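You operate a simulated robot arm through the tools that you are given. There is no shell and no other tool. Be economical: measure what you need, move in short steps, check, and stop when the job is done.

You are at the controls of a simulated two-armed robot. One attempt, no reset.

JOB
Pick up the orange rim cup with one hand, pass it to the other hand and put it in the sink. Set down upright: orange rim cup.

It is judged by the outcome, as a careful person would: the job done as asked, and still so three seconds after it is handed in. It fails if anything else is knocked over, pushed out of place, dropped, spilled or broken.

ROBOT AND FRAMES
Two 7-joint arms with two-finger parallel grippers on one trunk, on a base that drives. Base frame: it is fixed to the floor where the robot stands at the start and does not move with it; the origin is under the middle of the robot, x ahead of it, y to its left, z up. Readings come in mm, degrees, newtons and seconds.
The left shoulder is at the start at [50, 168, 1057], the right one opposite. With the tool pointing down near the work surface each hand reaches from about 220 to 660 mm from the robot's upright axis, wherever it stands, measured 20 degrees to its own side. Places, roughly: sink (27x23 cm) [660, -460, 780]. Payload 1.57 kg a hand.
Tool frame (each hand has its own): the origin (TCP) lies between the finger pads and is the grasp point; the fingertips stand 30 mm ahead of it; z points along the fingers, y is the line along which they close. Largest opening 80 mm; finger width 17, thickness 12; the body of the gripper, 40 by 82 mm, starts 80 mm behind the TCP.
Orientation is that of the tool frame in the base frame, as [roll, pitch, yaw] about the fixed x, y, z axes, in that order (R = Rz(yaw) Ry(pitch) Rx(roll)). With the fingers straight down and closing along the base's y, the tool's x points along the base's -x, its y along +y and its z along -z.

CONTROLS
- The arms move only by the tool apply_moves. It takes "left_deltas", "right_deltas" or both (then of equal length, played together; a hand with none holds still); each is a list of rows, each a list of 7 numbers: the shift along the tool's x, y, z in units of 30 mm (1.0 is 30 mm), then the turn, a rotation vector about the tool's x, y, z in units of 6 degrees (1.0 is 6 degrees), then the closure in counts, from 0 (fully open) to 255 (shut). In form: [[tx, ty, tz, wx, wy, wz, hand], ...]. A call has 1 to 12 rows; each row shifts and turns the commanded pose from where the row before left it, along the tool's axes as they then stand. A call with a number of a shift or a turn outside -1 to 1 is refused whole. Each row takes 0.2 s and may step no farther than 50 mm and 8.6 degrees from the row before; otherwise, or with a gripper value out of range, the whole call is refused. Where a pose cannot be reached the arm comes as near as it can. A force on the tool above 40 N (or 10 N above the force at the start of the call, whichever is more), or a blocked arm, ends the call early, and 0.2 s more pass. The fingers move at their own pace (about 45 mm/s each) and stop on an object; they squeeze with about 32 N. The grip force told is the motor's: it shows also when the fingers shut on nothing. Time passes only in rows, and 0.2 s behind the last, so rows that do not move let the fingers close. The reply holds the time, the measured pose of the TCP, the force on the tool along the base axes, the opening and the grip force, in the units named above and with some noise, with the torque about the TCP (base axes, N m) and any sound that the robot's microphone picked up.
- Cameras (640 x 400 px; columns grow to the right, rows downward): "scene" is now at [117.7, -35.5, 1263.7]; the picture's right is [-0.41, -0.91, 0.00], its down [-0.55, 0.25, -0.80] and it looks along [0.73, -0.32, -0.60] (base axes); focal length 253 px, centre (320, 200). "left" rides on the left gripper at [72, 7, -122] in its tool frame; the picture's right is [-0.09, 1.00, 0.00], its down [-0.84, -0.08, -0.54] and it looks along [-0.54, -0.05, 0.84] (tool axes); focal length 238 px, centre (320, 200). "right" rides on the right gripper at [72, -7, -122] in its tool frame; the picture's right is [0.09, 1.00, 0.00], its down [-0.84, 0.08, -0.54] and it looks along [-0.54, 0.05, 0.84] (tool axes); focal length 238 px, centre (320, 200).
- snapshot(camera): a new picture of that camera. No time passes.
- lift_body(by): slides the trunk up (or, below 0, down) by that many mm; the arms and the scene camera ride with it, the base frame stays. It gives what a move gives, with no picture.
- base_move(legs): drives the robot by 1 to 6 legs, each [ahead, left, turn to the left] in mm, mm and degrees, along the robot's own axes; the way and the turn of a leg run together, so that a leg with both is an arc; at most 1500 mm and 180 degrees a leg. The arms and the cameras ride along, it lands a little off, and it stops where it bumps. It gives what a move gives.
- turn_head(pan, tilt): turns the head with the scene camera to pan (to the left, within 80 degrees either way) and tilt (down, from -29 to 69), counted from straight ahead of the robot. It gives what a move gives.
- measure_at(camera, pixels): for up to 12 pixels [column, row] of the newest picture of that camera ("zoom" is the newest enlarged one), the place [x, y, z] in the base frame of the surface seen there, good to about 2 mm. No time passes.
- enlarge(camera, box): a new picture of the part [left, top, right, bottom] of that camera's present view, enlarged. No time passes.
- finish_job(): hands the job in; it is judged then, once.

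Go step by step. Measure first, check grasps and placings, and put right what went wrong. The budget is 80 turns and 62 pictures, counting those below and the enlarged ones. Unless the task says otherwise, let go and move clear before handing in, and close with one line.

The tools are called after "Request:" as name(argument=value, ...) on one line, values as JSON. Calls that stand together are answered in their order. apply_moves: Moves the arms, as the interface text tells. Its arguments: {"type":"object","properties":{"left_deltas":{"type":"array"},"right_deltas":{"type":"array"}},"required":[]} The other tools are called the same way: lift_body (by) slides the trunk up or down; base_move (legs) drives the base; turn_head (pan, tilt) turns the head that bears the scene camera; snapshot (camera) takes a picture; measure_at (camera, pixels) gives the place of the surface under pixels of a picture; enlarge (camera, box) takes an enlarged picture of a part of a camera's view; finish_job () hands the job in.

At the start:

```text
clock: 0.0
left_position: [435.8, 12.8, 1090.4]
left_tcp_rot: [-179.9, 0.1, -180.0]
left_force: [0.0, -0.4, -0.3]
left_moment: [0.01, 0.01, 0.01]
left_grip_width: 80.0
left_grip_force: 0.1
right_position: [444.9, -385.1, 1101.4]
right_tcp_rot: [180.0, 0.0, 179.8]
right_force: [-0.1, 0.7, -0.3]
right_moment: [-0.02, 0.0, 0.0]
right_grip_width: 79.8
right_grip_force: 0.0
trunk travel left (down, up): [-225.0, 218.0]
robot x, y, heading: [-2.2, -4.0, -0.0]
head pan, tilt: [-24.0, 37.2]
```

scene: 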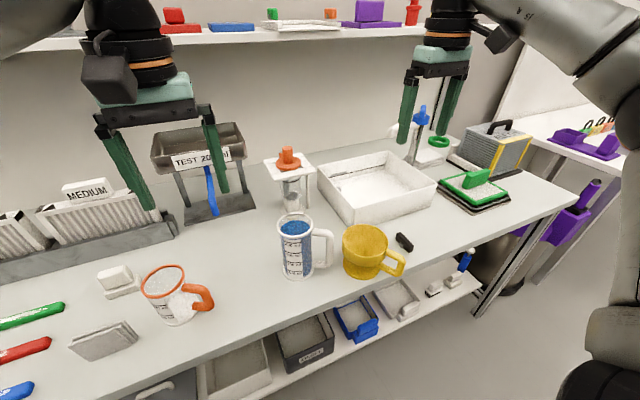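
right: 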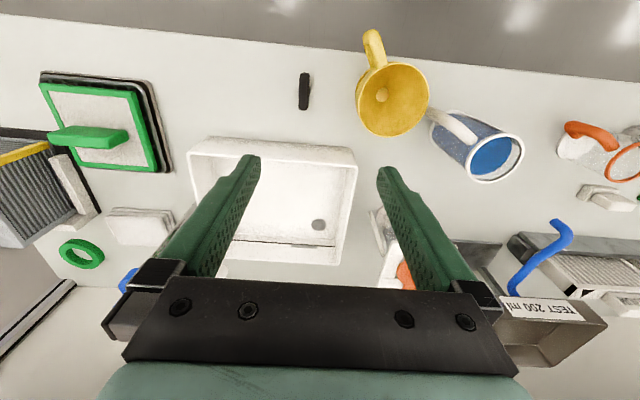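
left: 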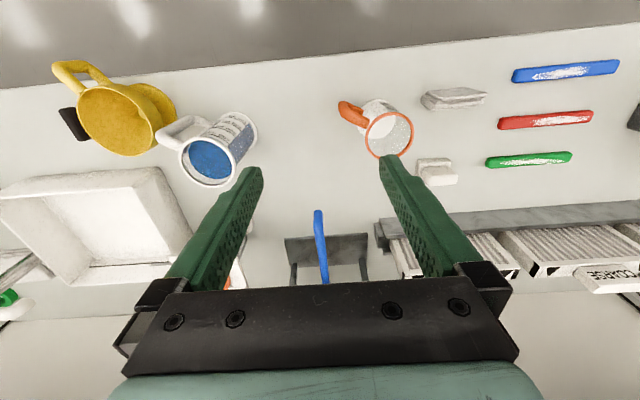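

The orange-rim cup is near scene pixel (170,295), with its handle at (203,297), and the sink is near (375,185). I'll enlarge the cup and measure both.

Request:
enlarge(camera="scene", box=[90, 230, 250, 330])

Request:
measure_at(camera="scene", pixels=[[141, 285], [183, 272], [162, 266], [165, 297], [178, 326], [205, 297], [375, 190], [318, 175], [386, 153], [436, 187], [354, 222], [230, 290]])

Request:
measure_at(camera="left", pixels=[[368, 130], [412, 132], [390, 112], [388, 156], [345, 106], [356, 115], [385, 135], [436, 170], [455, 98], [230, 150]])

```text
4.00 times, centred on (170, 280) of scene
```

zoom: 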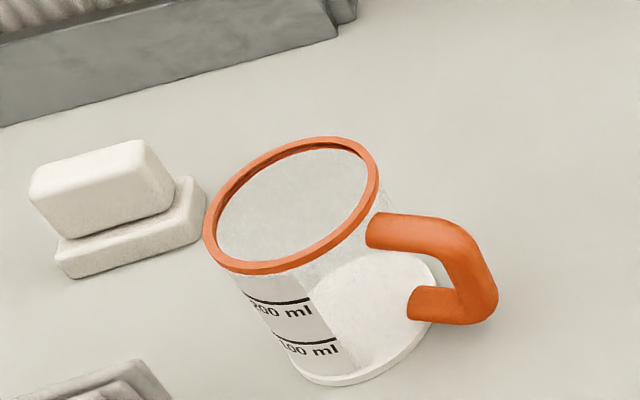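

```text
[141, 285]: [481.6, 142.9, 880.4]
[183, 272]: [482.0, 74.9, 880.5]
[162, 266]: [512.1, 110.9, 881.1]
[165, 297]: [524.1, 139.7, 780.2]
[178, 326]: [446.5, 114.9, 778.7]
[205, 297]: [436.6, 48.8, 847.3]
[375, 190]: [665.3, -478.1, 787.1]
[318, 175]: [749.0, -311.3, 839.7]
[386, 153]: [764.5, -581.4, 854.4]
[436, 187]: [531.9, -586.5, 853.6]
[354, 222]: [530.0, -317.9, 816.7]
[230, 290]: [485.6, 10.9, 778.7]
```

```text
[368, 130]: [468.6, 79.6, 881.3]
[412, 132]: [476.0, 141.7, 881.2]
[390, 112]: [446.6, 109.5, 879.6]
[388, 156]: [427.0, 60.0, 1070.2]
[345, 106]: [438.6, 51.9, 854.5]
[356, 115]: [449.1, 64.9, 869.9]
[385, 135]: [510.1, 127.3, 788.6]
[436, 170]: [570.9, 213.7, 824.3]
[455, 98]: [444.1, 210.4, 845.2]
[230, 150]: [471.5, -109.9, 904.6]
```

The cup's rim centre is about (480,109) with radius 34 and z 880. The table is at z 779, and the handle points toward azimuth ~234°. The left hand will grip the rim from above with its fingers clear of the handle, and the right hand will later take the body from the side. First I'll move the left hand above the cup.

Request:
apply_moves(left_deltas=[[-0.294, 0.64, 0.87, 0, 0, 0, 0], [-0.294, 0.64, 0.87, 0, 0, 0, 0], [-0.294, 0.64, 0.87, 0, 0, 0, 0], [-0.294, 0.64, 0.87, 0, 0, 0, 0], [-0.294, 0.64, 0.87, 0, 0, 0, 0], [0, 0, 0, 0, 0, -0.83, 0], [0, 0, 0, 0, 0, -0.83, 0], [0, 0, 0, 0, 0, 0, 0]])

Request:
snapshot(camera="left")

Request:
snapshot(camera="scene")

```text
clock: 1.8
left_position: [479.2, 109.2, 959.7]
left_tcp_rot: [180.0, -0.1, -169.9]
left_force: [-0.7, -0.4, 1.0]
left_moment: [0.01, 0.01, -0.01]
left_grip_width: 80.0
left_grip_force: 0.1
right_position: [446.6, -384.3, 1100.9]
right_tcp_rot: [180.0, 0.0, 180.0]
right_force: [-1.0, -0.9, -0.3]
right_moment: [-0.04, -0.02, -0.01]
right_grip_width: 79.9
right_grip_force: 0.0
trunk travel left (down, up): [-225.0, 218.0]
robot x, y, heading: [3.0, 1.0, 0.1]
head pan, tilt: [-24.0, 37.2]
```

```text
57 pictures are left
```

left: 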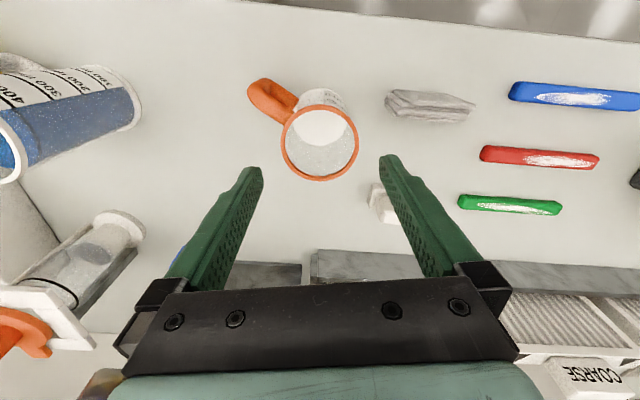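

```text
56 pictures are left
```

scene: 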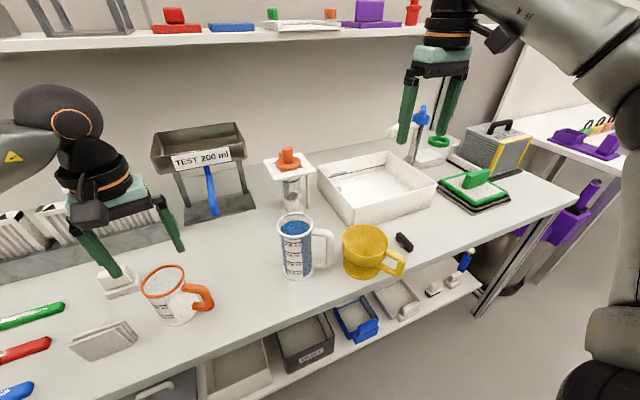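

The rim in the left picture is centred near (320,144), with the handle at (270,100) between the fingers. I'll measure rim points to centre the hand.

Request:
measure_at(camera="left", pixels=[[282, 146], [358, 142], [319, 179], [322, 108], [293, 117], [347, 117], [293, 171], [346, 168], [256, 88], [272, 98], [287, 112], [320, 128]])

Request:
enlarge(camera="left", box=[240, 70, 400, 190])

```text
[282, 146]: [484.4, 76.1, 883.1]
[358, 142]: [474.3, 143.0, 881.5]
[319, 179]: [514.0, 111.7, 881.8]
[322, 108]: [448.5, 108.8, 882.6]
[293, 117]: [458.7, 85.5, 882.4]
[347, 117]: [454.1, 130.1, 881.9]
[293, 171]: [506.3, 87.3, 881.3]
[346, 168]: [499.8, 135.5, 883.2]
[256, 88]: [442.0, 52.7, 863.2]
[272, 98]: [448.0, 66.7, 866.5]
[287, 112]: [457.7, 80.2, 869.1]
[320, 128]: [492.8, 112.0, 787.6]
```

```text
3.33 times, centred on (320, 130) of left
```

zoom: 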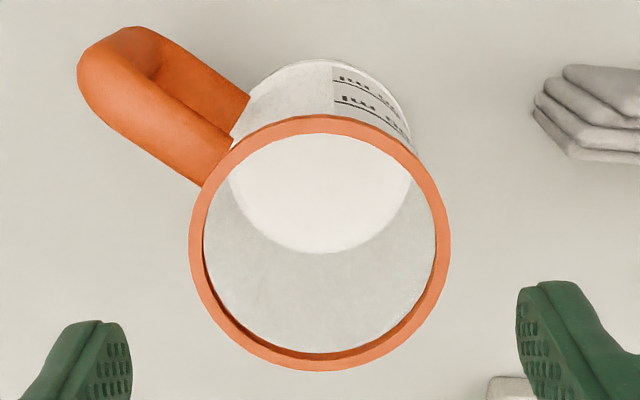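

The rim centre is (480.5,110), which is 1 mm off the hand. I'll descend about 92 mm with the fingers open.

Request:
apply_moves(left_deltas=[[-0.04, 0.02, 0.8, 0, 0, 0, 0], [0, 0, 0.8, 0, 0, 0, 0], [0, 0, 0.5, 0, 0, 0, 0], [0, 0, 0.5, 0, 0, 0, 0], [0, 0, 0.46, 0, 0, 0, 0], [0, 0, 0, 0, 0, 0, 0]])

Request:
snapshot(camera="left")

```text
clock: 3.2
left_position: [480.8, 110.6, 868.5]
left_tcp_rot: [-180.0, 0.0, -170.1]
left_force: [-1.0, -0.3, 0.1]
left_moment: [-0.01, 0.03, 0.0]
left_grip_width: 79.8
left_grip_force: 0.1
right_position: [445.6, -383.5, 1099.8]
right_tcp_rot: [180.0, -0.1, -180.0]
right_force: [0.1, 0.8, 0.1]
right_moment: [-0.01, -0.02, 0.02]
right_grip_width: 80.1
right_grip_force: 0.0
trunk travel left (down, up): [-225.0, 218.0]
robot x, y, heading: [2.7, -0.1, -0.0]
head pan, tilt: [-24.0, 37.2]
```

```text
54 pictures are left
```

left: 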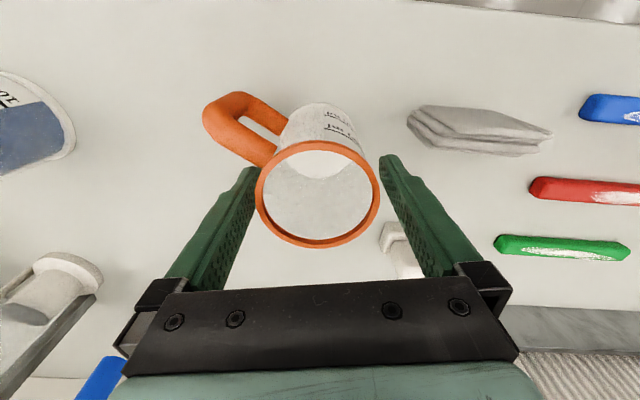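

The cup sits between the fingers with its rim at (255–380, 140–248), and there is no contact force. I'll close the left hand.

Request:
apply_moves(left_deltas=[[0, 0, 0, 0, 0, 0, 60], [0, 0, 0, 0, 0, 0, 120], [0, 0, 0, 0, 0, 0, 255], [0, 0, 0, 0, 0, 0, 255], [0, 0, 0, 0, 0, 0, 255]])

Request:
snapshot(camera="left")

```text
clock: 4.4
left_position: [479.9, 109.6, 869.3]
left_tcp_rot: [179.9, 0.0, -169.9]
left_force: [-0.7, 0.9, 0.0]
left_moment: [-0.01, -0.01, -0.01]
left_grip_width: 64.9
left_grip_force: 32.2
right_position: [446.4, -384.9, 1100.7]
right_tcp_rot: [-180.0, 0.0, 179.9]
right_force: [-0.4, -0.8, 0.3]
right_moment: [-0.03, 0.02, -0.02]
right_grip_width: 80.0
right_grip_force: 0.1
trunk travel left (down, up): [-225.0, 218.0]
robot x, y, heading: [-3.3, 1.6, 0.2]
head pan, tilt: [-24.0, 37.2]
```

```text
53 pictures are left
```

left: 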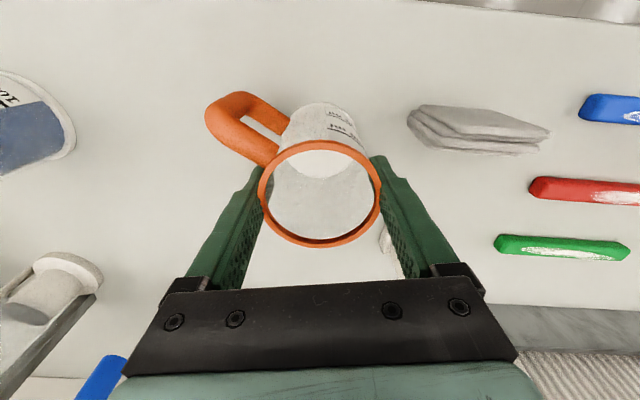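

The left hand holds the rim at 64.9 mm with 32 N. I'll lift the cup straight up.

Request:
apply_moves(left_deltas=[[0, 0, -0.4, 0, 0, 0, 255], [0, 0, -0.7, 0, 0, 0, 255], [0, 0, -0.9, 0, 0, 0, 255], [0, 0, -0.9, 0, 0, 0, 255], [0, 0, -0.9, 0, 0, 0, 255], [0, 0, -0.9, 0, 0, 0, 255], [0, 0, -0.9, 0, 0, 0, 255], [0, 0, -0.6, 0, 0, 0, 255], [0, 0, 0, 0, 0, 0, 255]])

Request:
snapshot(camera="scene")

Request:
snapshot(camera="left")

```text
clock: 6.4
left_position: [479.7, 108.8, 1053.7]
left_tcp_rot: [-180.0, 0.0, -170.0]
left_force: [0.1, 0.3, -1.0]
left_moment: [-0.01, 0.02, -0.01]
left_grip_width: 64.9
left_grip_force: 32.3
right_position: [445.6, -383.8, 1100.1]
right_tcp_rot: [-179.9, 0.0, -179.9]
right_force: [-0.1, 0.8, -0.1]
right_moment: [-0.02, -0.04, -0.01]
right_grip_width: 79.9
right_grip_force: 0.0
trunk travel left (down, up): [-225.0, 218.0]
robot x, y, heading: [1.9, -1.1, -0.0]
head pan, tilt: [-24.0, 37.2]
```

```text
52 pictures are left
```

scene: 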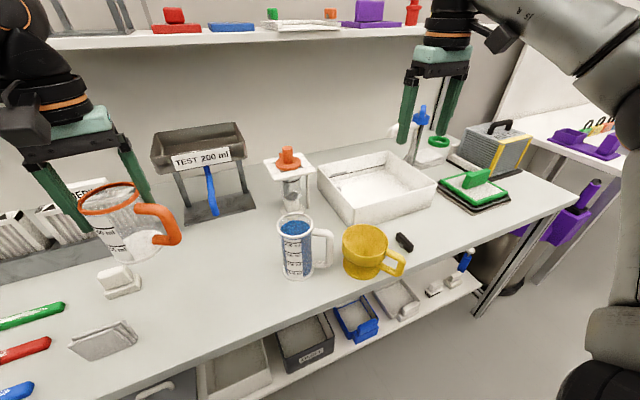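

```text
51 pictures are left
```

left: 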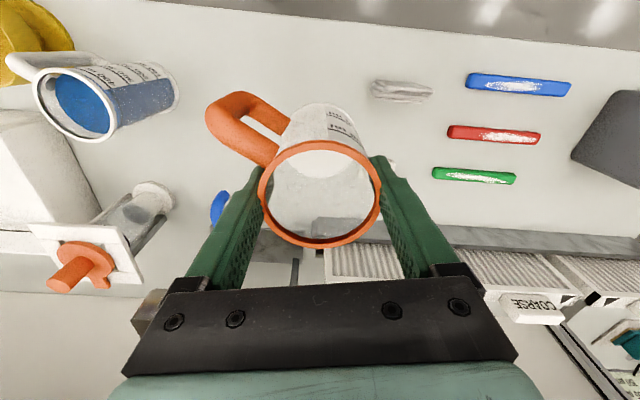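

The cup hangs level and weighs about 1 N. Before choosing the handover place I'll measure where the shelf behind is.

Request:
measure_at(camera="scene", pixels=[[300, 42], [100, 40], [400, 35], [200, 130], [210, 165], [290, 155], [109, 187], [162, 207], [176, 235], [128, 260]])

```text
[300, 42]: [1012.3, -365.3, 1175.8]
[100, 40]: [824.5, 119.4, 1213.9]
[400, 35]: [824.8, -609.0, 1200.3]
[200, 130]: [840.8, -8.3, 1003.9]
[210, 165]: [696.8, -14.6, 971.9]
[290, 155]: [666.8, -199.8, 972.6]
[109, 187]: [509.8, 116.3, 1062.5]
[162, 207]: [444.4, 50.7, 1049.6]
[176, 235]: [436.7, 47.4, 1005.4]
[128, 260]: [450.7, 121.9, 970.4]
```

The shelf front is at x≈825 and the funnel stand at x≥697, so I'll hand over near (570,10,1060). I'll move the left hand there and turn it −30°, and start rolling the right hand so that its camera will end up on top.

Request:
apply_moves(left_deltas=[[-0.595, -0.943, -0.06, 0, 0, 0, 255], [-0.595, -0.943, -0.06, 0, 0, 0, 255], [-0.595, -0.943, -0.06, 0, 0, 0, 255], [-0.595, -0.943, -0.06, 0, 0, 0, 255], [0, 0, 0, 0, 0, 0.8, 255], [0, 0, 0, 0, 0, 0.8, 255], [0, 0, 0, 0, 0, 0.8, 255], [0, 0, 0, 0, 0, 0.8, 255], [0, 0, 0, 0, 0, 0.9, 255], [0, 0, 0, 0, 0, 0.9, 255], [0, 0, 0, 0, 0, 0, 255], [0, 0, 0, 0, 0, 0, 255]], right_deltas=[[0, 0, 0, 0, 0, 1, 0], [0, 0, 0, 0, 0, 1, 0], [0, 0, 0, 0, 0, 1, 0], [0, 0, 0, 0, 0, 1, 0], [0, 0, 0, 0, 0, 1, 0], [0, 0, 0, 0, 0, 1, 0], [0, 0, 0, 0, 0, 1, 0], [0, 0, 0, 0, 0, 1, 0], [0, 0, 0, 0, 0, 1, 0], [0, 0, 0, 0, 0, 1, 0], [0, 0, 0, 0, 0, 1, 0], [0, 0, 0, 0, 0, 1, 0]])

Request:
snapshot(camera="scene")

```text
clock: 9.0
left_position: [549.2, 20.5, 1054.1]
left_tcp_rot: [180.0, 0.1, 160.0]
left_force: [0.7, -1.3, -0.3]
left_moment: [0.0, -0.01, 0.01]
left_grip_width: 65.0
left_grip_force: 31.8
left hand out of reach, approached as far as the arm can: row 4
right_position: [445.4, -384.8, 1100.2]
right_tcp_rot: [179.9, 0.0, 107.7]
right_force: [0.4, -0.3, 1.4]
right_moment: [0.01, -0.02, 0.0]
right_grip_width: 79.9
right_grip_force: 0.1
trunk travel left (down, up): [-225.0, 218.0]
robot x, y, heading: [2.5, -1.0, 0.2]
head pan, tilt: [-24.0, 37.2]
```

```text
50 pictures are left
```

scene: 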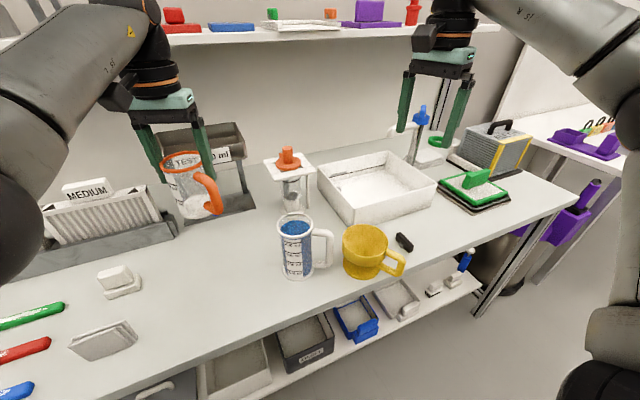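

The left hand stopped at its reach limit at (549,20,1054), which will do. I'll continue rolling the right hand to azimuth 40°.

Request:
apply_moves(right_deltas=[[0, 0, 0, 0, 0, 1, 0], [0, 0, 0, 0, 0, 1, 0], [0, 0, 0, 0, 0, 1, 0], [0, 0, 0, 0, 0, 1, 0], [0, 0, 0, 0, 0, 1, 0], [0, 0, 0, 0, 0, 1, 0], [0, 0, 0, 0, 0, 1, 0], [0, 0, 0, 0, 0, 1, 0], [0, 0, 0, 0, 0, 1, 0], [0, 0, 0, 0, 0, 1, 0], [0, 0, 0, 0, 0, 1, 0], [0, 0, 0, 0, 0, 0.28, 0]])

Request:
apply_moves(right_deltas=[[0, 0, 0, 0, 1, 0, 0], [0, 0, 0, 0, 1, 0, 0], [0, 0, 0, 0, 1, 0, 0], [0, 0, 0, 0, 1, 0, 0], [0, 0, 0, 0, 1, 0, 0], [0, 0, 0, 0, 1, 0, 0], [0, 0, 0, 0, 1, 0, 0], [0, 0, 0, 0, 1, 0, 0], [0, 0, 0, 0, 1, 0, 0], [0, 0, 0, 0, 1, 0, 0], [0, 0, 0, 0, 0.83, 0, 0], [0, 0, 0, 0, 0, 0, 0]])

Request:
snapshot(camera="scene")

Request:
snapshot(camera="right")

```text
clock: 11.6
left_position: [550.9, 19.4, 1052.8]
left_tcp_rot: [-180.0, 0.1, 159.9]
left_force: [0.2, -0.2, -0.9]
left_moment: [0.02, 0.0, -0.01]
left_grip_width: 65.0
left_grip_force: 31.6
right_position: [445.3, -384.7, 1100.4]
right_tcp_rot: [180.0, 0.0, 40.3]
right_force: [0.1, 0.0, -0.5]
right_moment: [-0.02, 0.01, 0.02]
right_grip_width: 79.9
right_grip_force: 0.1
trunk travel left (down, up): [-225.0, 218.0]
robot x, y, heading: [0.3, -3.4, 0.0]
head pan, tilt: [-24.0, 37.2]
```

```text
clock: 14.2
left_position: [549.7, 21.4, 1052.5]
left_tcp_rot: [180.0, 0.1, 160.1]
left_force: [0.3, -0.2, -1.4]
left_moment: [0.0, -0.02, 0.0]
left_grip_width: 64.8
left_grip_force: 32.4
right_position: [446.6, -385.4, 1100.5]
right_tcp_rot: [179.8, -65.1, 40.5]
right_force: [0.0, 0.0, 0.1]
right_moment: [-0.02, 0.02, 0.0]
right_grip_width: 80.0
right_grip_force: 0.0
trunk travel left (down, up): [-225.0, 218.0]
robot x, y, heading: [-0.5, 0.8, 0.4]
head pan, tilt: [-24.0, 37.2]
```

```text
49 pictures are left
```

scene: 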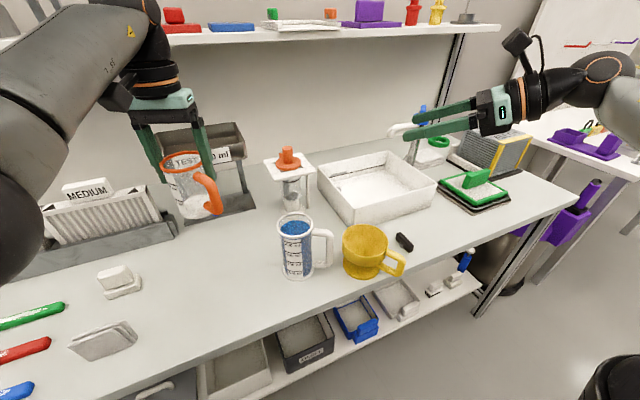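

```text
48 pictures are left
```

right: 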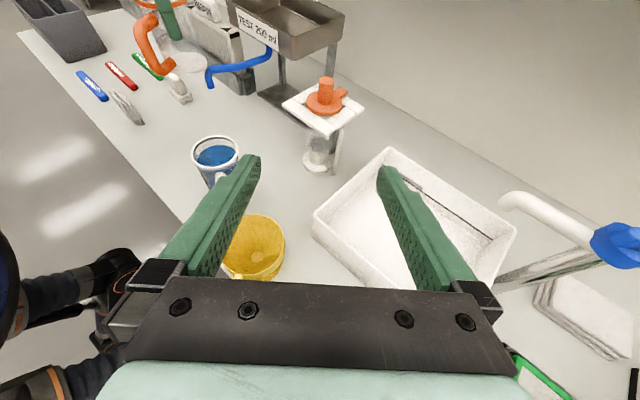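

The right hand now points at azimuth 40°, 25° below horizontal, with its camera on top. I'll bring it to a stand-off about 140 mm behind the cup.

Request:
apply_moves(right_deltas=[[0.199, -0.903, 0.723, 0, 0, 0, 0], [0.199, -0.903, 0.723, 0, 0, 0, 0], [0.199, -0.903, 0.723, 0, 0, 0, 0], [0.199, -0.903, 0.723, 0, 0, 0, 0], [0.199, -0.903, 0.723, 0, 0, 0, 0], [0.199, -0.903, 0.723, 0, 0, 0, 0], [0.199, -0.903, 0.723, 0, 0, 0, 0], [0.199, -0.903, 0.723, 0, 0, 0, 0], [0.199, -0.903, 0.723, 0, 0, 0, 0], [0, 0, 0, 0, 0, 0, 0]])

Request:
snapshot(camera="right")

Request:
snapshot(camera="scene")

```text
clock: 16.4
left_position: [549.8, 20.7, 1052.4]
left_tcp_rot: [179.9, 0.2, 160.0]
left_force: [0.7, -0.2, -1.1]
left_moment: [-0.01, 0.0, 0.02]
left_grip_width: 64.9
left_grip_force: 31.7
right_position: [439.3, -69.4, 1067.5]
right_tcp_rot: [-180.0, -65.0, 40.4]
right_force: [-0.9, -0.4, -0.5]
right_moment: [-0.01, -0.01, -0.01]
right_grip_width: 80.2
right_grip_force: 0.2
trunk travel left (down, up): [-225.0, 218.0]
robot x, y, heading: [0.8, -1.6, 0.2]
head pan, tilt: [-24.0, 37.2]
```

```text
47 pictures are left
```

right: 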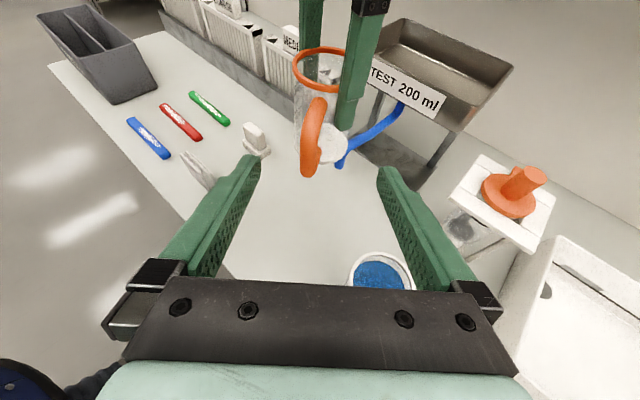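

```text
46 pictures are left
```

scene: 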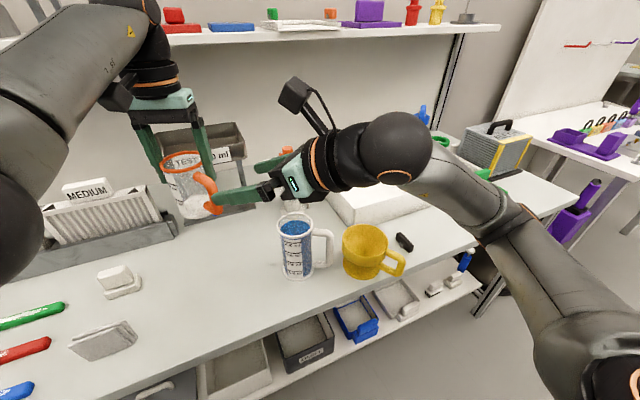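

The right hand faces the cup: in the right picture the rim is at (320,68) and the handle at (312,137). I'll measure the cup's real position from this view.

Request:
enlarge(camera="right", box=[250, 30, 410, 190])

Request:
measure_at(camera="right", pixels=[[293, 65], [320, 88], [320, 50], [312, 105], [309, 140], [308, 172], [322, 112], [305, 155], [346, 145], [328, 160], [345, 90], [296, 110]])

```text
2.50 times, centred on (330, 110) of right
```

zoom: 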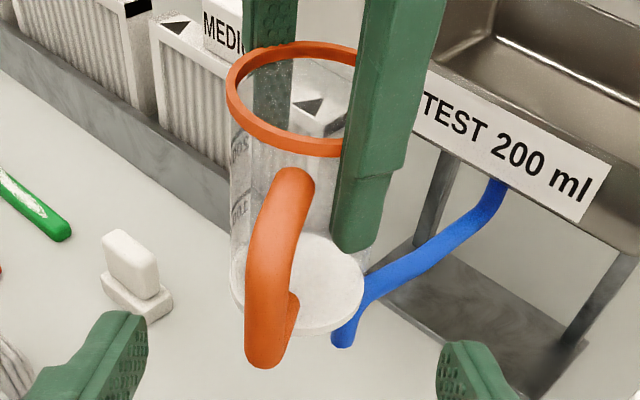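

```text
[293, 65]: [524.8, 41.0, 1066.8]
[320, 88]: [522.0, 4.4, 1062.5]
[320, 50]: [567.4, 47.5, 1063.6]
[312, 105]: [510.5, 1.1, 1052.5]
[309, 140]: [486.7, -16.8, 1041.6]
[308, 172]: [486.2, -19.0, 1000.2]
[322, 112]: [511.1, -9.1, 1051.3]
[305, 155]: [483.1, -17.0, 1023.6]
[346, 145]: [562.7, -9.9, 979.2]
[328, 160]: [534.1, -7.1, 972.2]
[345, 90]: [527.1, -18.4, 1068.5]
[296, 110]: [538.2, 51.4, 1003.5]
```

The cup centre is confirmed at (550,20), upright, with its bottom near z 963. The handle tip is 74 mm out at azimuth 211°, which fits inside the right hand's opening. I'll approach 100 mm of the 142 mm along the tool axis and then look.

Request:
apply_moves(right_deltas=[[0, 0.05, 0.7, 0, 0, 0, 0], [0, 0.05, 0.7, 0, 0, 0, 0], [0, 0, 0.7, 0, 0, 0, 0], [0, 0, 0.7, 0, 0, 0, 0], [0, 0, 0.55, 0, 0, 0, 0], [0, 0, 0, 0, 0, 0, 0]])

Request:
snapshot(camera="right")

Request:
enlarge(camera="scene", box=[110, 60, 350, 240])

```text
clock: 17.8
left_position: [550.4, 20.7, 1052.7]
left_tcp_rot: [-180.0, 0.1, 160.0]
left_force: [0.7, 0.2, -1.5]
left_moment: [0.02, -0.03, 0.03]
left_grip_width: 65.0
left_grip_force: 32.4
right_position: [511.3, -12.5, 1025.1]
right_tcp_rot: [180.0, -65.0, 40.3]
right_force: [0.5, -0.7, 0.2]
right_moment: [0.02, -0.03, 0.0]
right_grip_width: 79.9
right_grip_force: 0.0
trunk travel left (down, up): [-225.0, 218.0]
robot x, y, heading: [-0.3, -0.8, 0.0]
head pan, tilt: [-24.0, 37.2]
```

```text
44 pictures are left
```

right: 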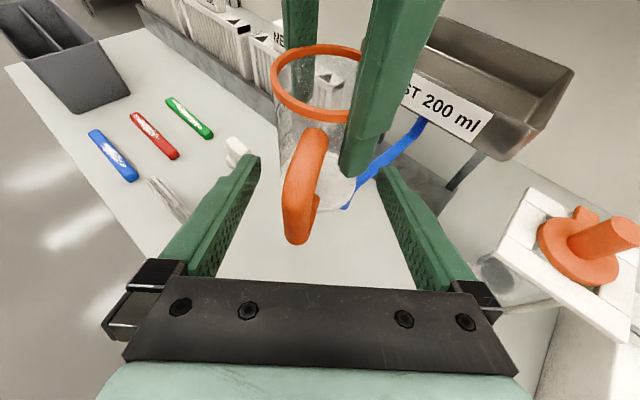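

```text
2.22 times, centred on (230, 150) of scene
```

zoom: 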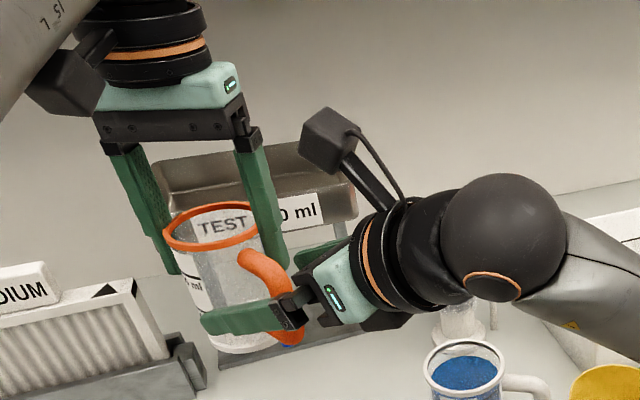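

Alignment looks good: the handle at (305,185) is midway between the right fingers, and the camera boom clears the left hand. I'll advance the last 41 mm gently.

Request:
apply_moves(right_deltas=[[0, 0, 0.4, 0, 0, 0, 0], [0, 0, 0.4, 0, 0, 0, 0], [0, 0, 0.3, 0, 0, 0, 0], [0, 0, 0.28, 0, 0, 0, 0], [0, 0, 0, 0, 0, 0, 0]])

Request:
snapshot(camera="right")

Request:
enlarge(camera="scene", box=[110, 60, 350, 240])

```text
clock: 19.0
left_position: [549.4, 19.8, 1052.9]
left_tcp_rot: [-180.0, 0.1, 160.0]
left_force: [0.1, -0.3, -0.4]
left_moment: [0.01, 0.01, -0.04]
left_grip_width: 65.0
left_grip_force: 32.1
right_position: [540.0, 13.0, 1006.6]
right_tcp_rot: [-180.0, -65.0, 40.4]
right_force: [-0.2, 0.5, 0.6]
right_moment: [0.0, -0.01, -0.01]
right_grip_width: 80.2
right_grip_force: 0.0
trunk travel left (down, up): [-225.0, 218.0]
robot x, y, heading: [-4.0, 1.2, 0.0]
head pan, tilt: [-24.0, 37.2]
```

```text
42 pictures are left
```

right: 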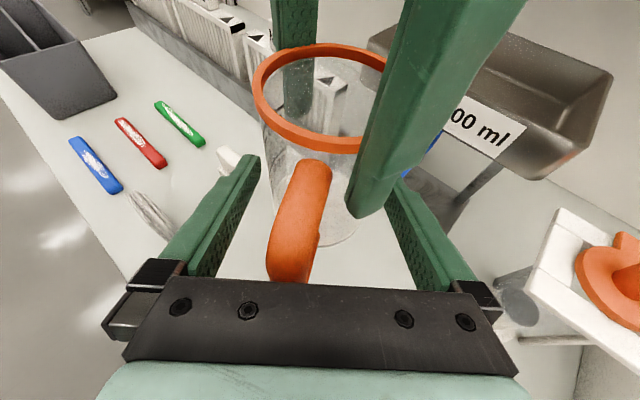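

```text
2.22 times, centred on (230, 150) of scene
```

zoom: 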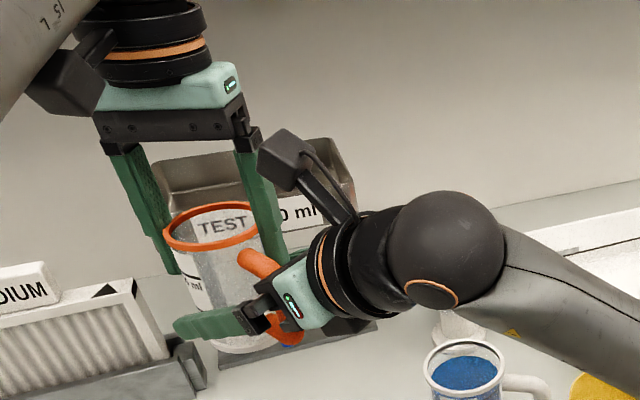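

No contact forces, and the cup sits between the right fingers. I'll close the right hand while the left holds.

Request:
apply_moves(right_deltas=[[0, 0, 0, 0, 0, 0, 40], [0, 0, 0, 0, 0, 0, 80], [0, 0, 0, 0, 0, 0, 255], [0, 0, 0, 0, 0, 0, 255], [0, 0, 0, 0, 0, 0, 255]])

Request:
snapshot(camera="right")

```text
clock: 20.2
left_position: [550.4, 21.0, 1052.9]
left_tcp_rot: [-179.9, 0.0, 160.1]
left_force: [-7.3, 3.0, 0.2]
left_moment: [0.15, 0.29, 0.22]
left_grip_width: 64.9
left_grip_force: 31.9
right_position: [542.0, 11.6, 1005.3]
right_tcp_rot: [180.0, -65.0, 40.2]
right_force: [7.1, -2.6, -0.2]
right_moment: [-0.03, 0.05, -0.33]
right_grip_width: 64.5
right_grip_force: 31.8
trunk travel left (down, up): [-225.0, 218.0]
robot x, y, heading: [2.4, 0.7, -0.2]
head pan, tilt: [-24.0, 37.2]
```

```text
40 pictures are left
```

right: 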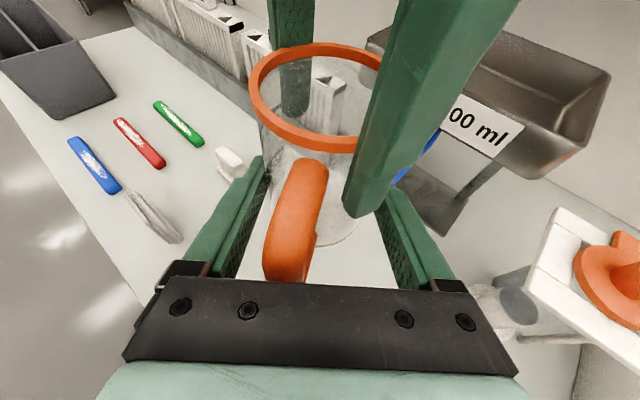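

The right hand has gripped the body at 64.5 mm, with about 7 N of sideways stress. I'll relieve that slightly and open the left hand only partway, to keep clear of the right finger.

Request:
apply_moves(right_deltas=[[0, 0.05, 0, 0, 0, 0, 255], [0, 0, 0, 0, 0, 0, 255], [0, 0, 0, 0, 0, 0, 255], [0, 0, 0, 0, 0, 0, 255]], left_deltas=[[0, 0, 0, 0, 0, 0, 255], [0, 0, 0, 0, 0, 0, 35], [0, 0, 0, 0, 0, 0, 28], [0, 0, 0, 0, 0, 0, 28]])

Request:
snapshot(camera="left")

```text
clock: 21.2
left_position: [550.5, 20.4, 1052.4]
left_tcp_rot: [179.9, 0.2, 159.9]
left_force: [0.1, -0.4, -0.3]
left_moment: [0.03, 0.03, -0.01]
left_grip_width: 71.3
left_grip_force: 0.1
right_position: [541.4, 11.0, 1006.1]
right_tcp_rot: [-180.0, -65.0, 40.3]
right_force: [0.2, 0.8, 0.5]
right_moment: [-0.01, 0.0, 0.0]
right_grip_width: 64.6
right_grip_force: 31.7
trunk travel left (down, up): [-225.0, 218.0]
robot x, y, heading: [2.7, 3.8, -0.1]
head pan, tilt: [-24.0, 37.2]
```

```text
39 pictures are left
```

left: 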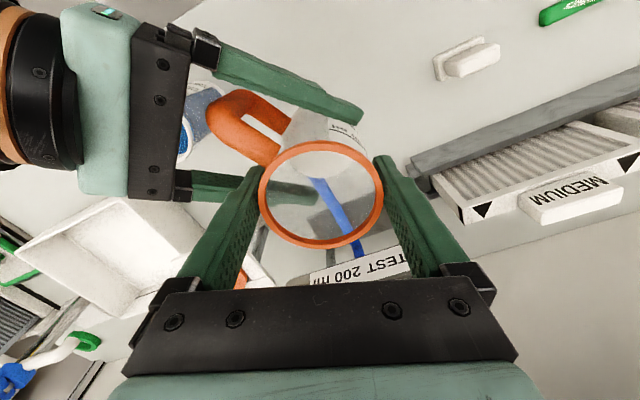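

The left hand has let go (71 mm open, zero force) and the right holds the cup. I'll lower the right hand straight down 60 mm to slide the cup out from the left fingers.

Request:
apply_moves(right_deltas=[[-0.3, 0, 0.14, 0, 0, 0, 255], [-0.45, 0, 0.21, 0, 0, 0, 255], [-0.45, 0, 0.21, 0, 0, 0, 255], [-0.45, 0, 0.21, 0, 0, 0, 255], [-0.35, 0, 0.163, 0, 0, 0, 255], [0, 0, 0, 0, 0, 0, 255]])

Request:
snapshot(camera="scene")

Request:
snapshot(camera="right")

```text
clock: 22.1
left_position: [550.2, 20.5, 1052.5]
left_tcp_rot: [179.9, 0.0, 160.0]
left_force: [-0.3, 0.4, 0.4]
left_moment: [0.02, 0.03, 0.0]
left_grip_width: 71.1
left_grip_force: 0.0
right_position: [542.0, 10.6, 979.6]
right_tcp_rot: [178.2, -67.6, 42.1]
right_force: [0.8, 2.9, 9.0]
right_moment: [-0.04, -0.29, 0.09]
right_grip_width: 65.6
right_grip_force: 31.8
trunk travel left (down, up): [-225.0, 218.0]
robot x, y, heading: [1.0, 0.7, -0.1]
head pan, tilt: [-24.0, 37.2]
stopped in row 4 (right hand): the force on the tool passed its limit (the readings are from after the stop); the commanded pose is now the measured one
```

```text
38 pictures are left
```

scene: 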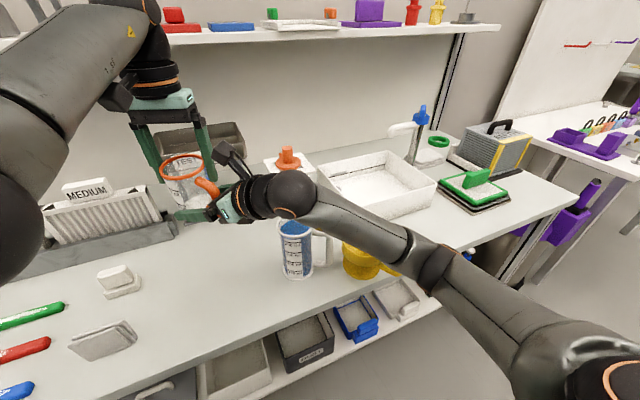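

```text
37 pictures are left
```

right: 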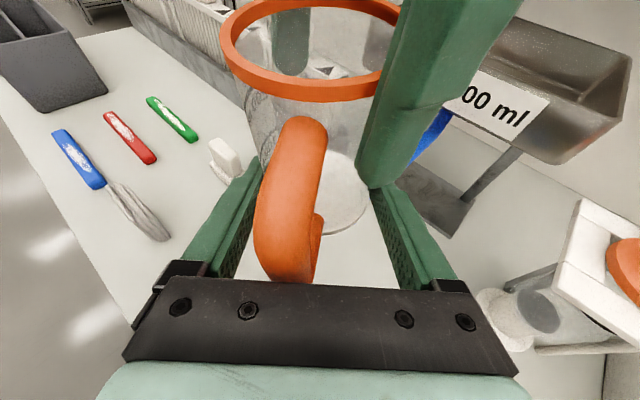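

The right hand met about 9 N after dropping 27 mm, and the rim seems higher relative to it. I'll look more closely and measure before moving on.

Request:
snapshot(camera="left")

Request:
enlarge(camera="scene", box=[130, 80, 330, 240])

Request:
measure_at(camera="right", pixels=[[310, 93], [228, 50], [250, 10], [300, 125], [280, 270], [265, 220], [345, 200], [258, 175], [370, 180], [295, 115]])

```text
36 pictures are left
```

left: 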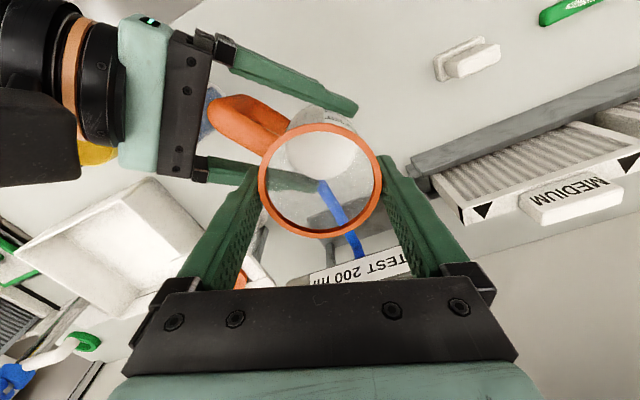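

```text
2.50 times, centred on (230, 160) of scene
```

zoom: 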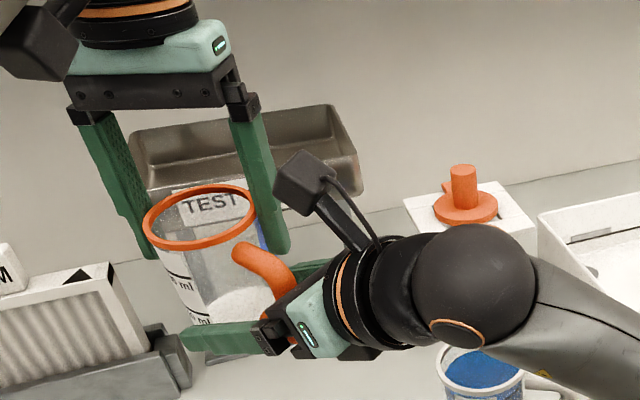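

```text
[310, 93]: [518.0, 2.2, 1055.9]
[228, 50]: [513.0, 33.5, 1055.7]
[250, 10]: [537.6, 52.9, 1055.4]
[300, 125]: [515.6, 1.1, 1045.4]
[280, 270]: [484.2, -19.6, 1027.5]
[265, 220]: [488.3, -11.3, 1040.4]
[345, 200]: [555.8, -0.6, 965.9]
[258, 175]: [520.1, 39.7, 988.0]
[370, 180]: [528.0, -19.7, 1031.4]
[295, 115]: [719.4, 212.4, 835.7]
```

The rim only dropped 8 mm while the hand dropped 26, so the cup slid in the grip and something is blocking it. The blue hose of the funnel stand is a suspect, so I'll measure it.

Request:
measure_at(camera="left", pixels=[[323, 185], [332, 200], [345, 225], [360, 255], [320, 180], [300, 150], [265, 180], [378, 165], [321, 126], [320, 237]])

Request:
enlarge(camera="left", box=[230, 90, 410, 280])

```text
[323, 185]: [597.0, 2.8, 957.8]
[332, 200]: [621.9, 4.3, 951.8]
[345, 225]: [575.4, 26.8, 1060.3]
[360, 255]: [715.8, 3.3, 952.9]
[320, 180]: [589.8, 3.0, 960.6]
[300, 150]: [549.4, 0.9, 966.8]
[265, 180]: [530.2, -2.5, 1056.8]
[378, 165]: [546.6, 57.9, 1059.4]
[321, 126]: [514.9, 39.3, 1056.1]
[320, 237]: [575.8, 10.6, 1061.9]
```

```text
2.11 times, centred on (320, 185) of left
```

zoom: 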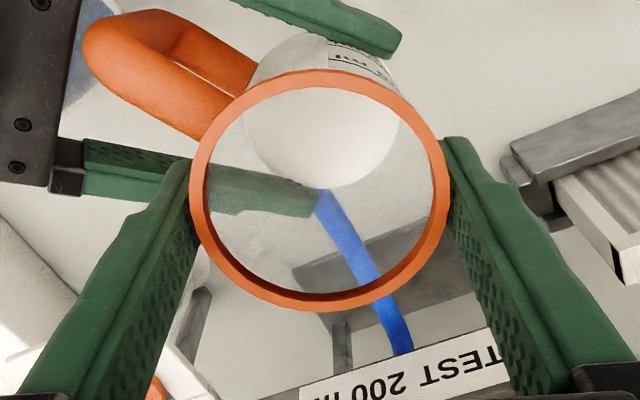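

The hose end is at (590,3,960), and the right fingertip came down on it. I'll lift the right hand straight up 12 mm off the hose, then check.

Request:
apply_moves(right_deltas=[[0.18, 0, -0.08, 0, 0, 0, 255], [0.19, 0, -0.08, 0, 0, 0, 255], [0, 0, 0, 0, 0, 0, 255]])

Request:
enlarge(camera="left", box=[200, 60, 430, 290])

```text
clock: 22.9
left_position: [550.0, 20.0, 1052.5]
left_tcp_rot: [180.0, 0.1, 159.9]
left_force: [-0.4, -0.3, -0.2]
left_moment: [-0.01, 0.04, 0.0]
left_grip_width: 71.3
left_grip_force: 0.1
right_position: [542.3, 11.6, 988.5]
right_tcp_rot: [178.5, -66.9, 41.7]
right_force: [-0.8, 0.1, -0.2]
right_moment: [-0.02, -0.01, -0.02]
right_grip_width: 65.7
right_grip_force: 32.3
trunk travel left (down, up): [-225.0, 218.0]
robot x, y, heading: [-2.8, 0.1, -0.1]
head pan, tilt: [-24.0, 37.2]
```

```text
1.74 times, centred on (315, 175) of left
```

zoom: 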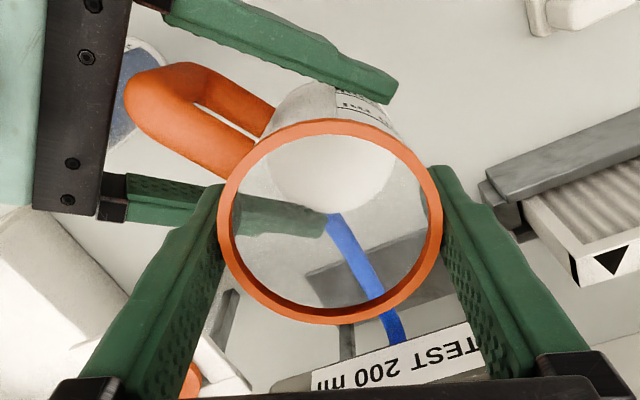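

Contact with the hose is gone. I'll undo the 2° pitch sag, then let the left hand take the cup again so the right can regrip higher.

Request:
apply_moves(right_deltas=[[0, 0, 0, 0, -0.32, 0, 255], [0, 0, 0, 0, 0, 0, 255]])

Request:
snapshot(camera="left")

Request:
measure_at(camera="left", pixels=[[261, 182], [379, 178], [318, 131], [318, 241], [282, 142], [360, 142], [280, 222], [362, 219], [320, 155], [345, 150], [214, 105]])

```text
clock: 23.5
left_position: [549.1, 21.0, 1052.6]
left_tcp_rot: [-179.9, 0.2, 160.1]
left_force: [-0.1, 1.5, 0.1]
left_moment: [0.02, 0.02, -0.03]
left_grip_width: 71.8
left_grip_force: 0.3
right_position: [543.0, 10.0, 987.3]
right_tcp_rot: [178.7, -65.1, 41.5]
right_force: [-0.1, -0.7, -0.8]
right_moment: [0.03, -0.03, 0.02]
right_grip_width: 65.5
right_grip_force: 32.0
trunk travel left (down, up): [-225.0, 218.0]
robot x, y, heading: [-2.3, -2.7, 0.0]
head pan, tilt: [-24.0, 37.2]
```

```text
32 pictures are left
```

left: 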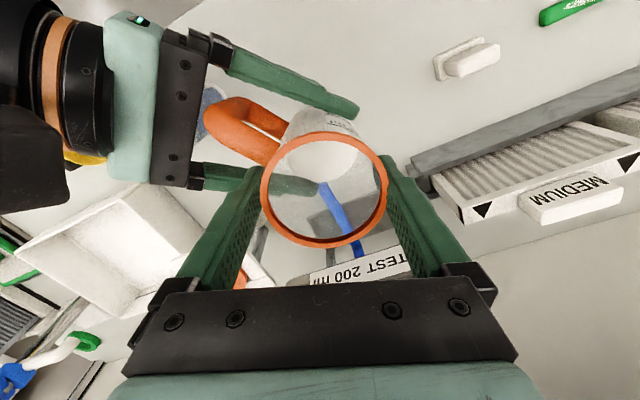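

```text
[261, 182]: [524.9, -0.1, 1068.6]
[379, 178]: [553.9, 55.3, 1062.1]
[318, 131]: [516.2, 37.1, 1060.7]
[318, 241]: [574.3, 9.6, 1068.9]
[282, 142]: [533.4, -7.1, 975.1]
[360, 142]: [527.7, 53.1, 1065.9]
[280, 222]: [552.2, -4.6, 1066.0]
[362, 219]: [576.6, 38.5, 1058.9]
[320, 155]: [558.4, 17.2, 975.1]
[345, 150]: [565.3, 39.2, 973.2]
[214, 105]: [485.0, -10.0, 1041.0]
```

The rim is near z 1065 and roughly level. I'll close the left hand on it, then open the right.

Request:
apply_moves(left_deltas=[[0, 0, 0, 0, 0, 0, 60], [0, 0, 0, 0, 0, 0, 120], [0, 0, 0, 0, 0, 0, 255], [0, 0, 0, 0, 0, 0, 255], [0, 0, 0, 0, 0, 0, 255], [0, 0, 0, 0, 0, 0, 255], [0, 0, 0, 0, 0, 0, 255], [0, 0, 0, 0, 0, 0, 255]], right_deltas=[[0, 0, 0, 0, 0, 0, 255], [0, 0, 0, 0, 0, 0, 255], [0, 0, 0, 0, 0, 0, 255], [0, 0, 0, 0, 0, 0, 255], [0, 0, 0, 0, 0, 0, 40], [0, 0, 0, 0, 0, 0, 0], [0, 0, 0, 0, 0, 0, 0], [0, 0, 0, 0, 0, 0, 0]])

Request:
snapshot(camera="right")

Request:
snapshot(camera="left")

```text
clock: 25.3
left_position: [549.3, 19.2, 1052.3]
left_tcp_rot: [-180.0, 0.1, 159.9]
left_force: [0.6, -0.2, -0.6]
left_moment: [0.01, 0.0, -0.01]
left_grip_width: 64.8
left_grip_force: 31.9
right_position: [542.3, 9.3, 987.3]
right_tcp_rot: [178.7, -65.1, 41.6]
right_force: [0.3, -0.3, -0.9]
right_moment: [0.01, 0.0, 0.02]
right_grip_width: 79.9
right_grip_force: 0.1
trunk travel left (down, up): [-225.0, 218.0]
robot x, y, heading: [1.5, -0.2, -0.2]
head pan, tilt: [-24.0, 37.2]
```

```text
31 pictures are left
```

right: 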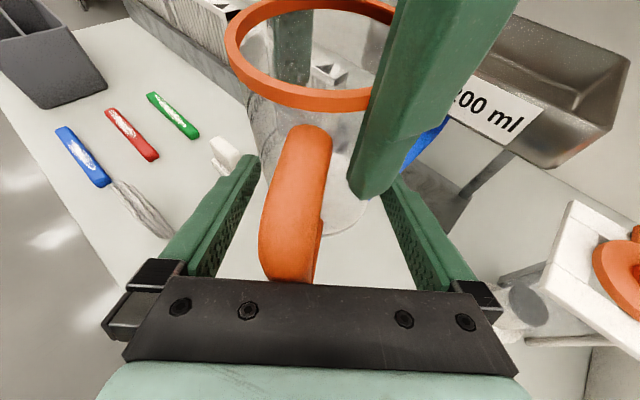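

```text
30 pictures are left
```

left: 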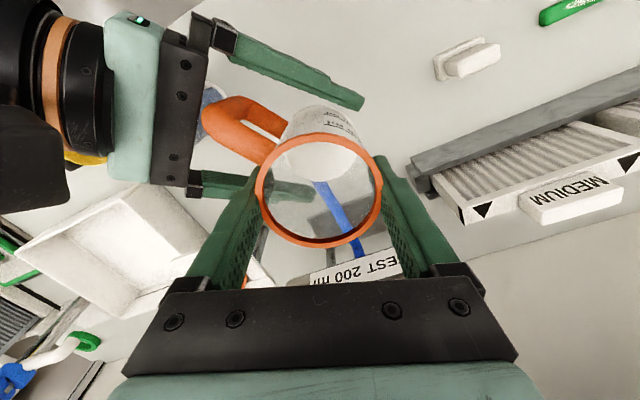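

The left hand holds the cup and the right is open around it. I'll raise the right hand 22 mm for a higher grip, then carry both hands 60 mm back from the hose.

Request:
apply_moves(right_deltas=[[0.22, 0, -0.103, 0, 0, 0, 0], [0.22, 0, -0.103, 0, 0, 0, 0], [0.22, 0, -0.103, 0, 0, 0, 0], [0, 0, 0, 0, 0, 0, 0]])

Request:
apply_moves(left_deltas=[[0.313, -0.114, 0, 0, 0, 0, 255], [0.313, -0.114, 0, 0, 0, 0, 255], [0.313, -0.114, 0, 0, 0, 0, 255], [0.313, -0.114, 0, 0, 0, 0, 255], [0.313, -0.114, 0, 0, 0, 0, 255], [0.313, -0.114, 0, 0, 0, 0, 255], [0, 0, 0, 0, 0, 0, 255]], right_deltas=[[-0.107, -0.216, -0.23, 0, 0, 0, 0], [-0.107, -0.216, -0.23, 0, 0, 0, 0], [-0.107, -0.216, -0.23, 0, 0, 0, 0], [-0.107, -0.216, -0.23, 0, 0, 0, 0], [-0.107, -0.216, -0.23, 0, 0, 0, 0], [-0.107, -0.216, -0.23, 0, 0, 0, 0], [0, 0, 0, 0, 0, 0, 0]])

Request:
snapshot(camera="left")

Request:
snapshot(camera="right")

```text
clock: 26.3
left_position: [550.2, 20.2, 1052.6]
left_tcp_rot: [180.0, 0.1, 160.1]
left_force: [-0.8, -0.3, -0.8]
left_moment: [-0.02, 0.02, -0.04]
left_grip_width: 65.0
left_grip_force: 31.9
right_position: [543.1, 11.1, 1009.3]
right_tcp_rot: [178.7, -65.1, 41.5]
right_force: [0.1, 0.2, 0.0]
right_moment: [0.01, -0.04, -0.03]
right_grip_width: 80.1
right_grip_force: 0.0
trunk travel left (down, up): [-225.0, 218.0]
robot x, y, heading: [3.3, 1.7, -0.3]
head pan, tilt: [-24.0, 37.2]
```

```text
clock: 27.9
left_position: [490.4, 21.3, 1052.4]
left_tcp_rot: [-180.0, 0.1, 160.1]
left_force: [-0.3, 0.3, 0.0]
left_moment: [0.01, 0.01, -0.03]
left_grip_width: 65.0
left_grip_force: 32.1
right_position: [482.4, 8.9, 1010.0]
right_tcp_rot: [178.7, -65.2, 41.5]
right_force: [-0.3, -0.6, 0.0]
right_moment: [0.01, 0.0, 0.05]
right_grip_width: 80.1
right_grip_force: 0.0
trunk travel left (down, up): [-225.0, 218.0]
robot x, y, heading: [-3.2, -0.1, 0.1]
head pan, tilt: [-24.0, 37.2]
```

```text
29 pictures are left
```

left: 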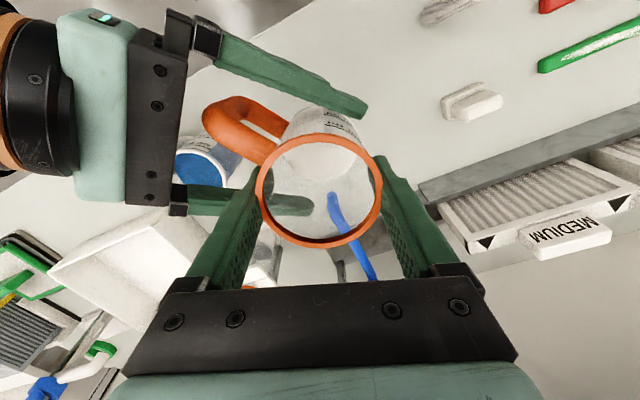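

```text
28 pictures are left
```

right: 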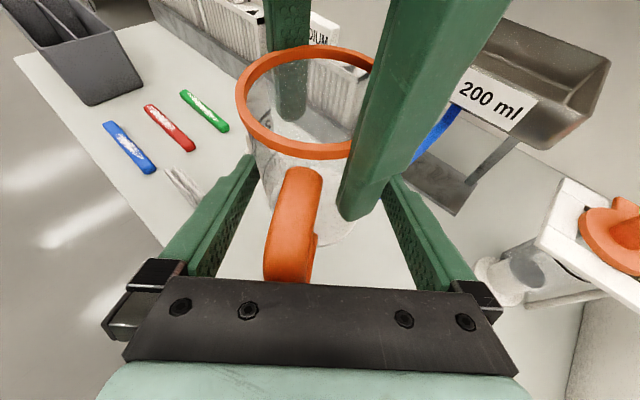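

The cup is off-centre in the right hand by about 4 mm toward tool −y. I'll correct that, and check how level the rim is.

Request:
measure_at(camera="left", pixels=[[258, 190], [380, 186], [318, 135], [320, 243], [274, 155], [362, 153], [276, 226], [366, 220]])

Request:
apply_moves(right_deltas=[[0, -0.13, 0, 0, 0, 0, 0], [0, 0, 0, 0, 0, 0, 0], [0, 0, 0, 0, 0, 0, 40], [0, 0, 0, 0, 0, 0, 80], [0, 0, 0, 0, 0, 0, 255], [0, 0, 0, 0, 0, 0, 255], [0, 0, 0, 0, 0, 0, 255]])

Request:
snapshot(camera="right")

```text
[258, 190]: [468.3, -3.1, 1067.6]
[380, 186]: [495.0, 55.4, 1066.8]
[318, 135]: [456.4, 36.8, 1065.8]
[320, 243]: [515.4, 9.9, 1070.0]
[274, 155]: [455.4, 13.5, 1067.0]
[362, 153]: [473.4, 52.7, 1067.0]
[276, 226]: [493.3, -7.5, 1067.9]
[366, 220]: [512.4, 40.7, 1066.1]
```

```text
clock: 29.5
left_position: [488.3, 21.2, 1053.3]
left_tcp_rot: [-180.0, 0.1, 160.0]
left_force: [-5.9, 5.1, 0.2]
left_moment: [0.67, 0.34, 0.14]
left_grip_width: 65.1
left_grip_force: 32.2
right_position: [479.2, 11.5, 1009.7]
right_tcp_rot: [178.5, -65.1, 41.6]
right_force: [6.0, -4.9, -0.5]
right_moment: [-0.44, -0.06, -0.24]
right_grip_width: 65.0
right_grip_force: 32.2
trunk travel left (down, up): [-225.0, 218.0]
robot x, y, heading: [-1.6, -0.4, 0.1]
head pan, tilt: [-24.0, 37.2]
```

```text
27 pictures are left
```

right: 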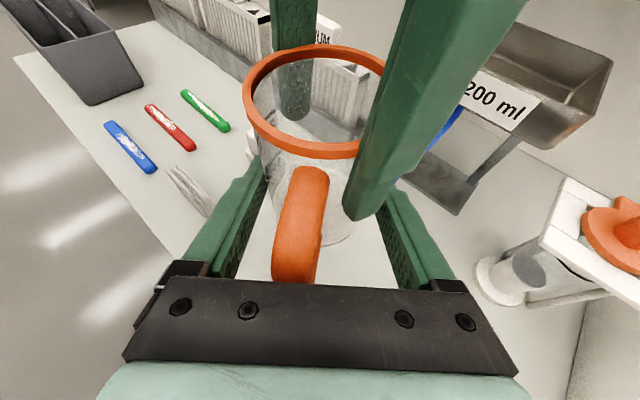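

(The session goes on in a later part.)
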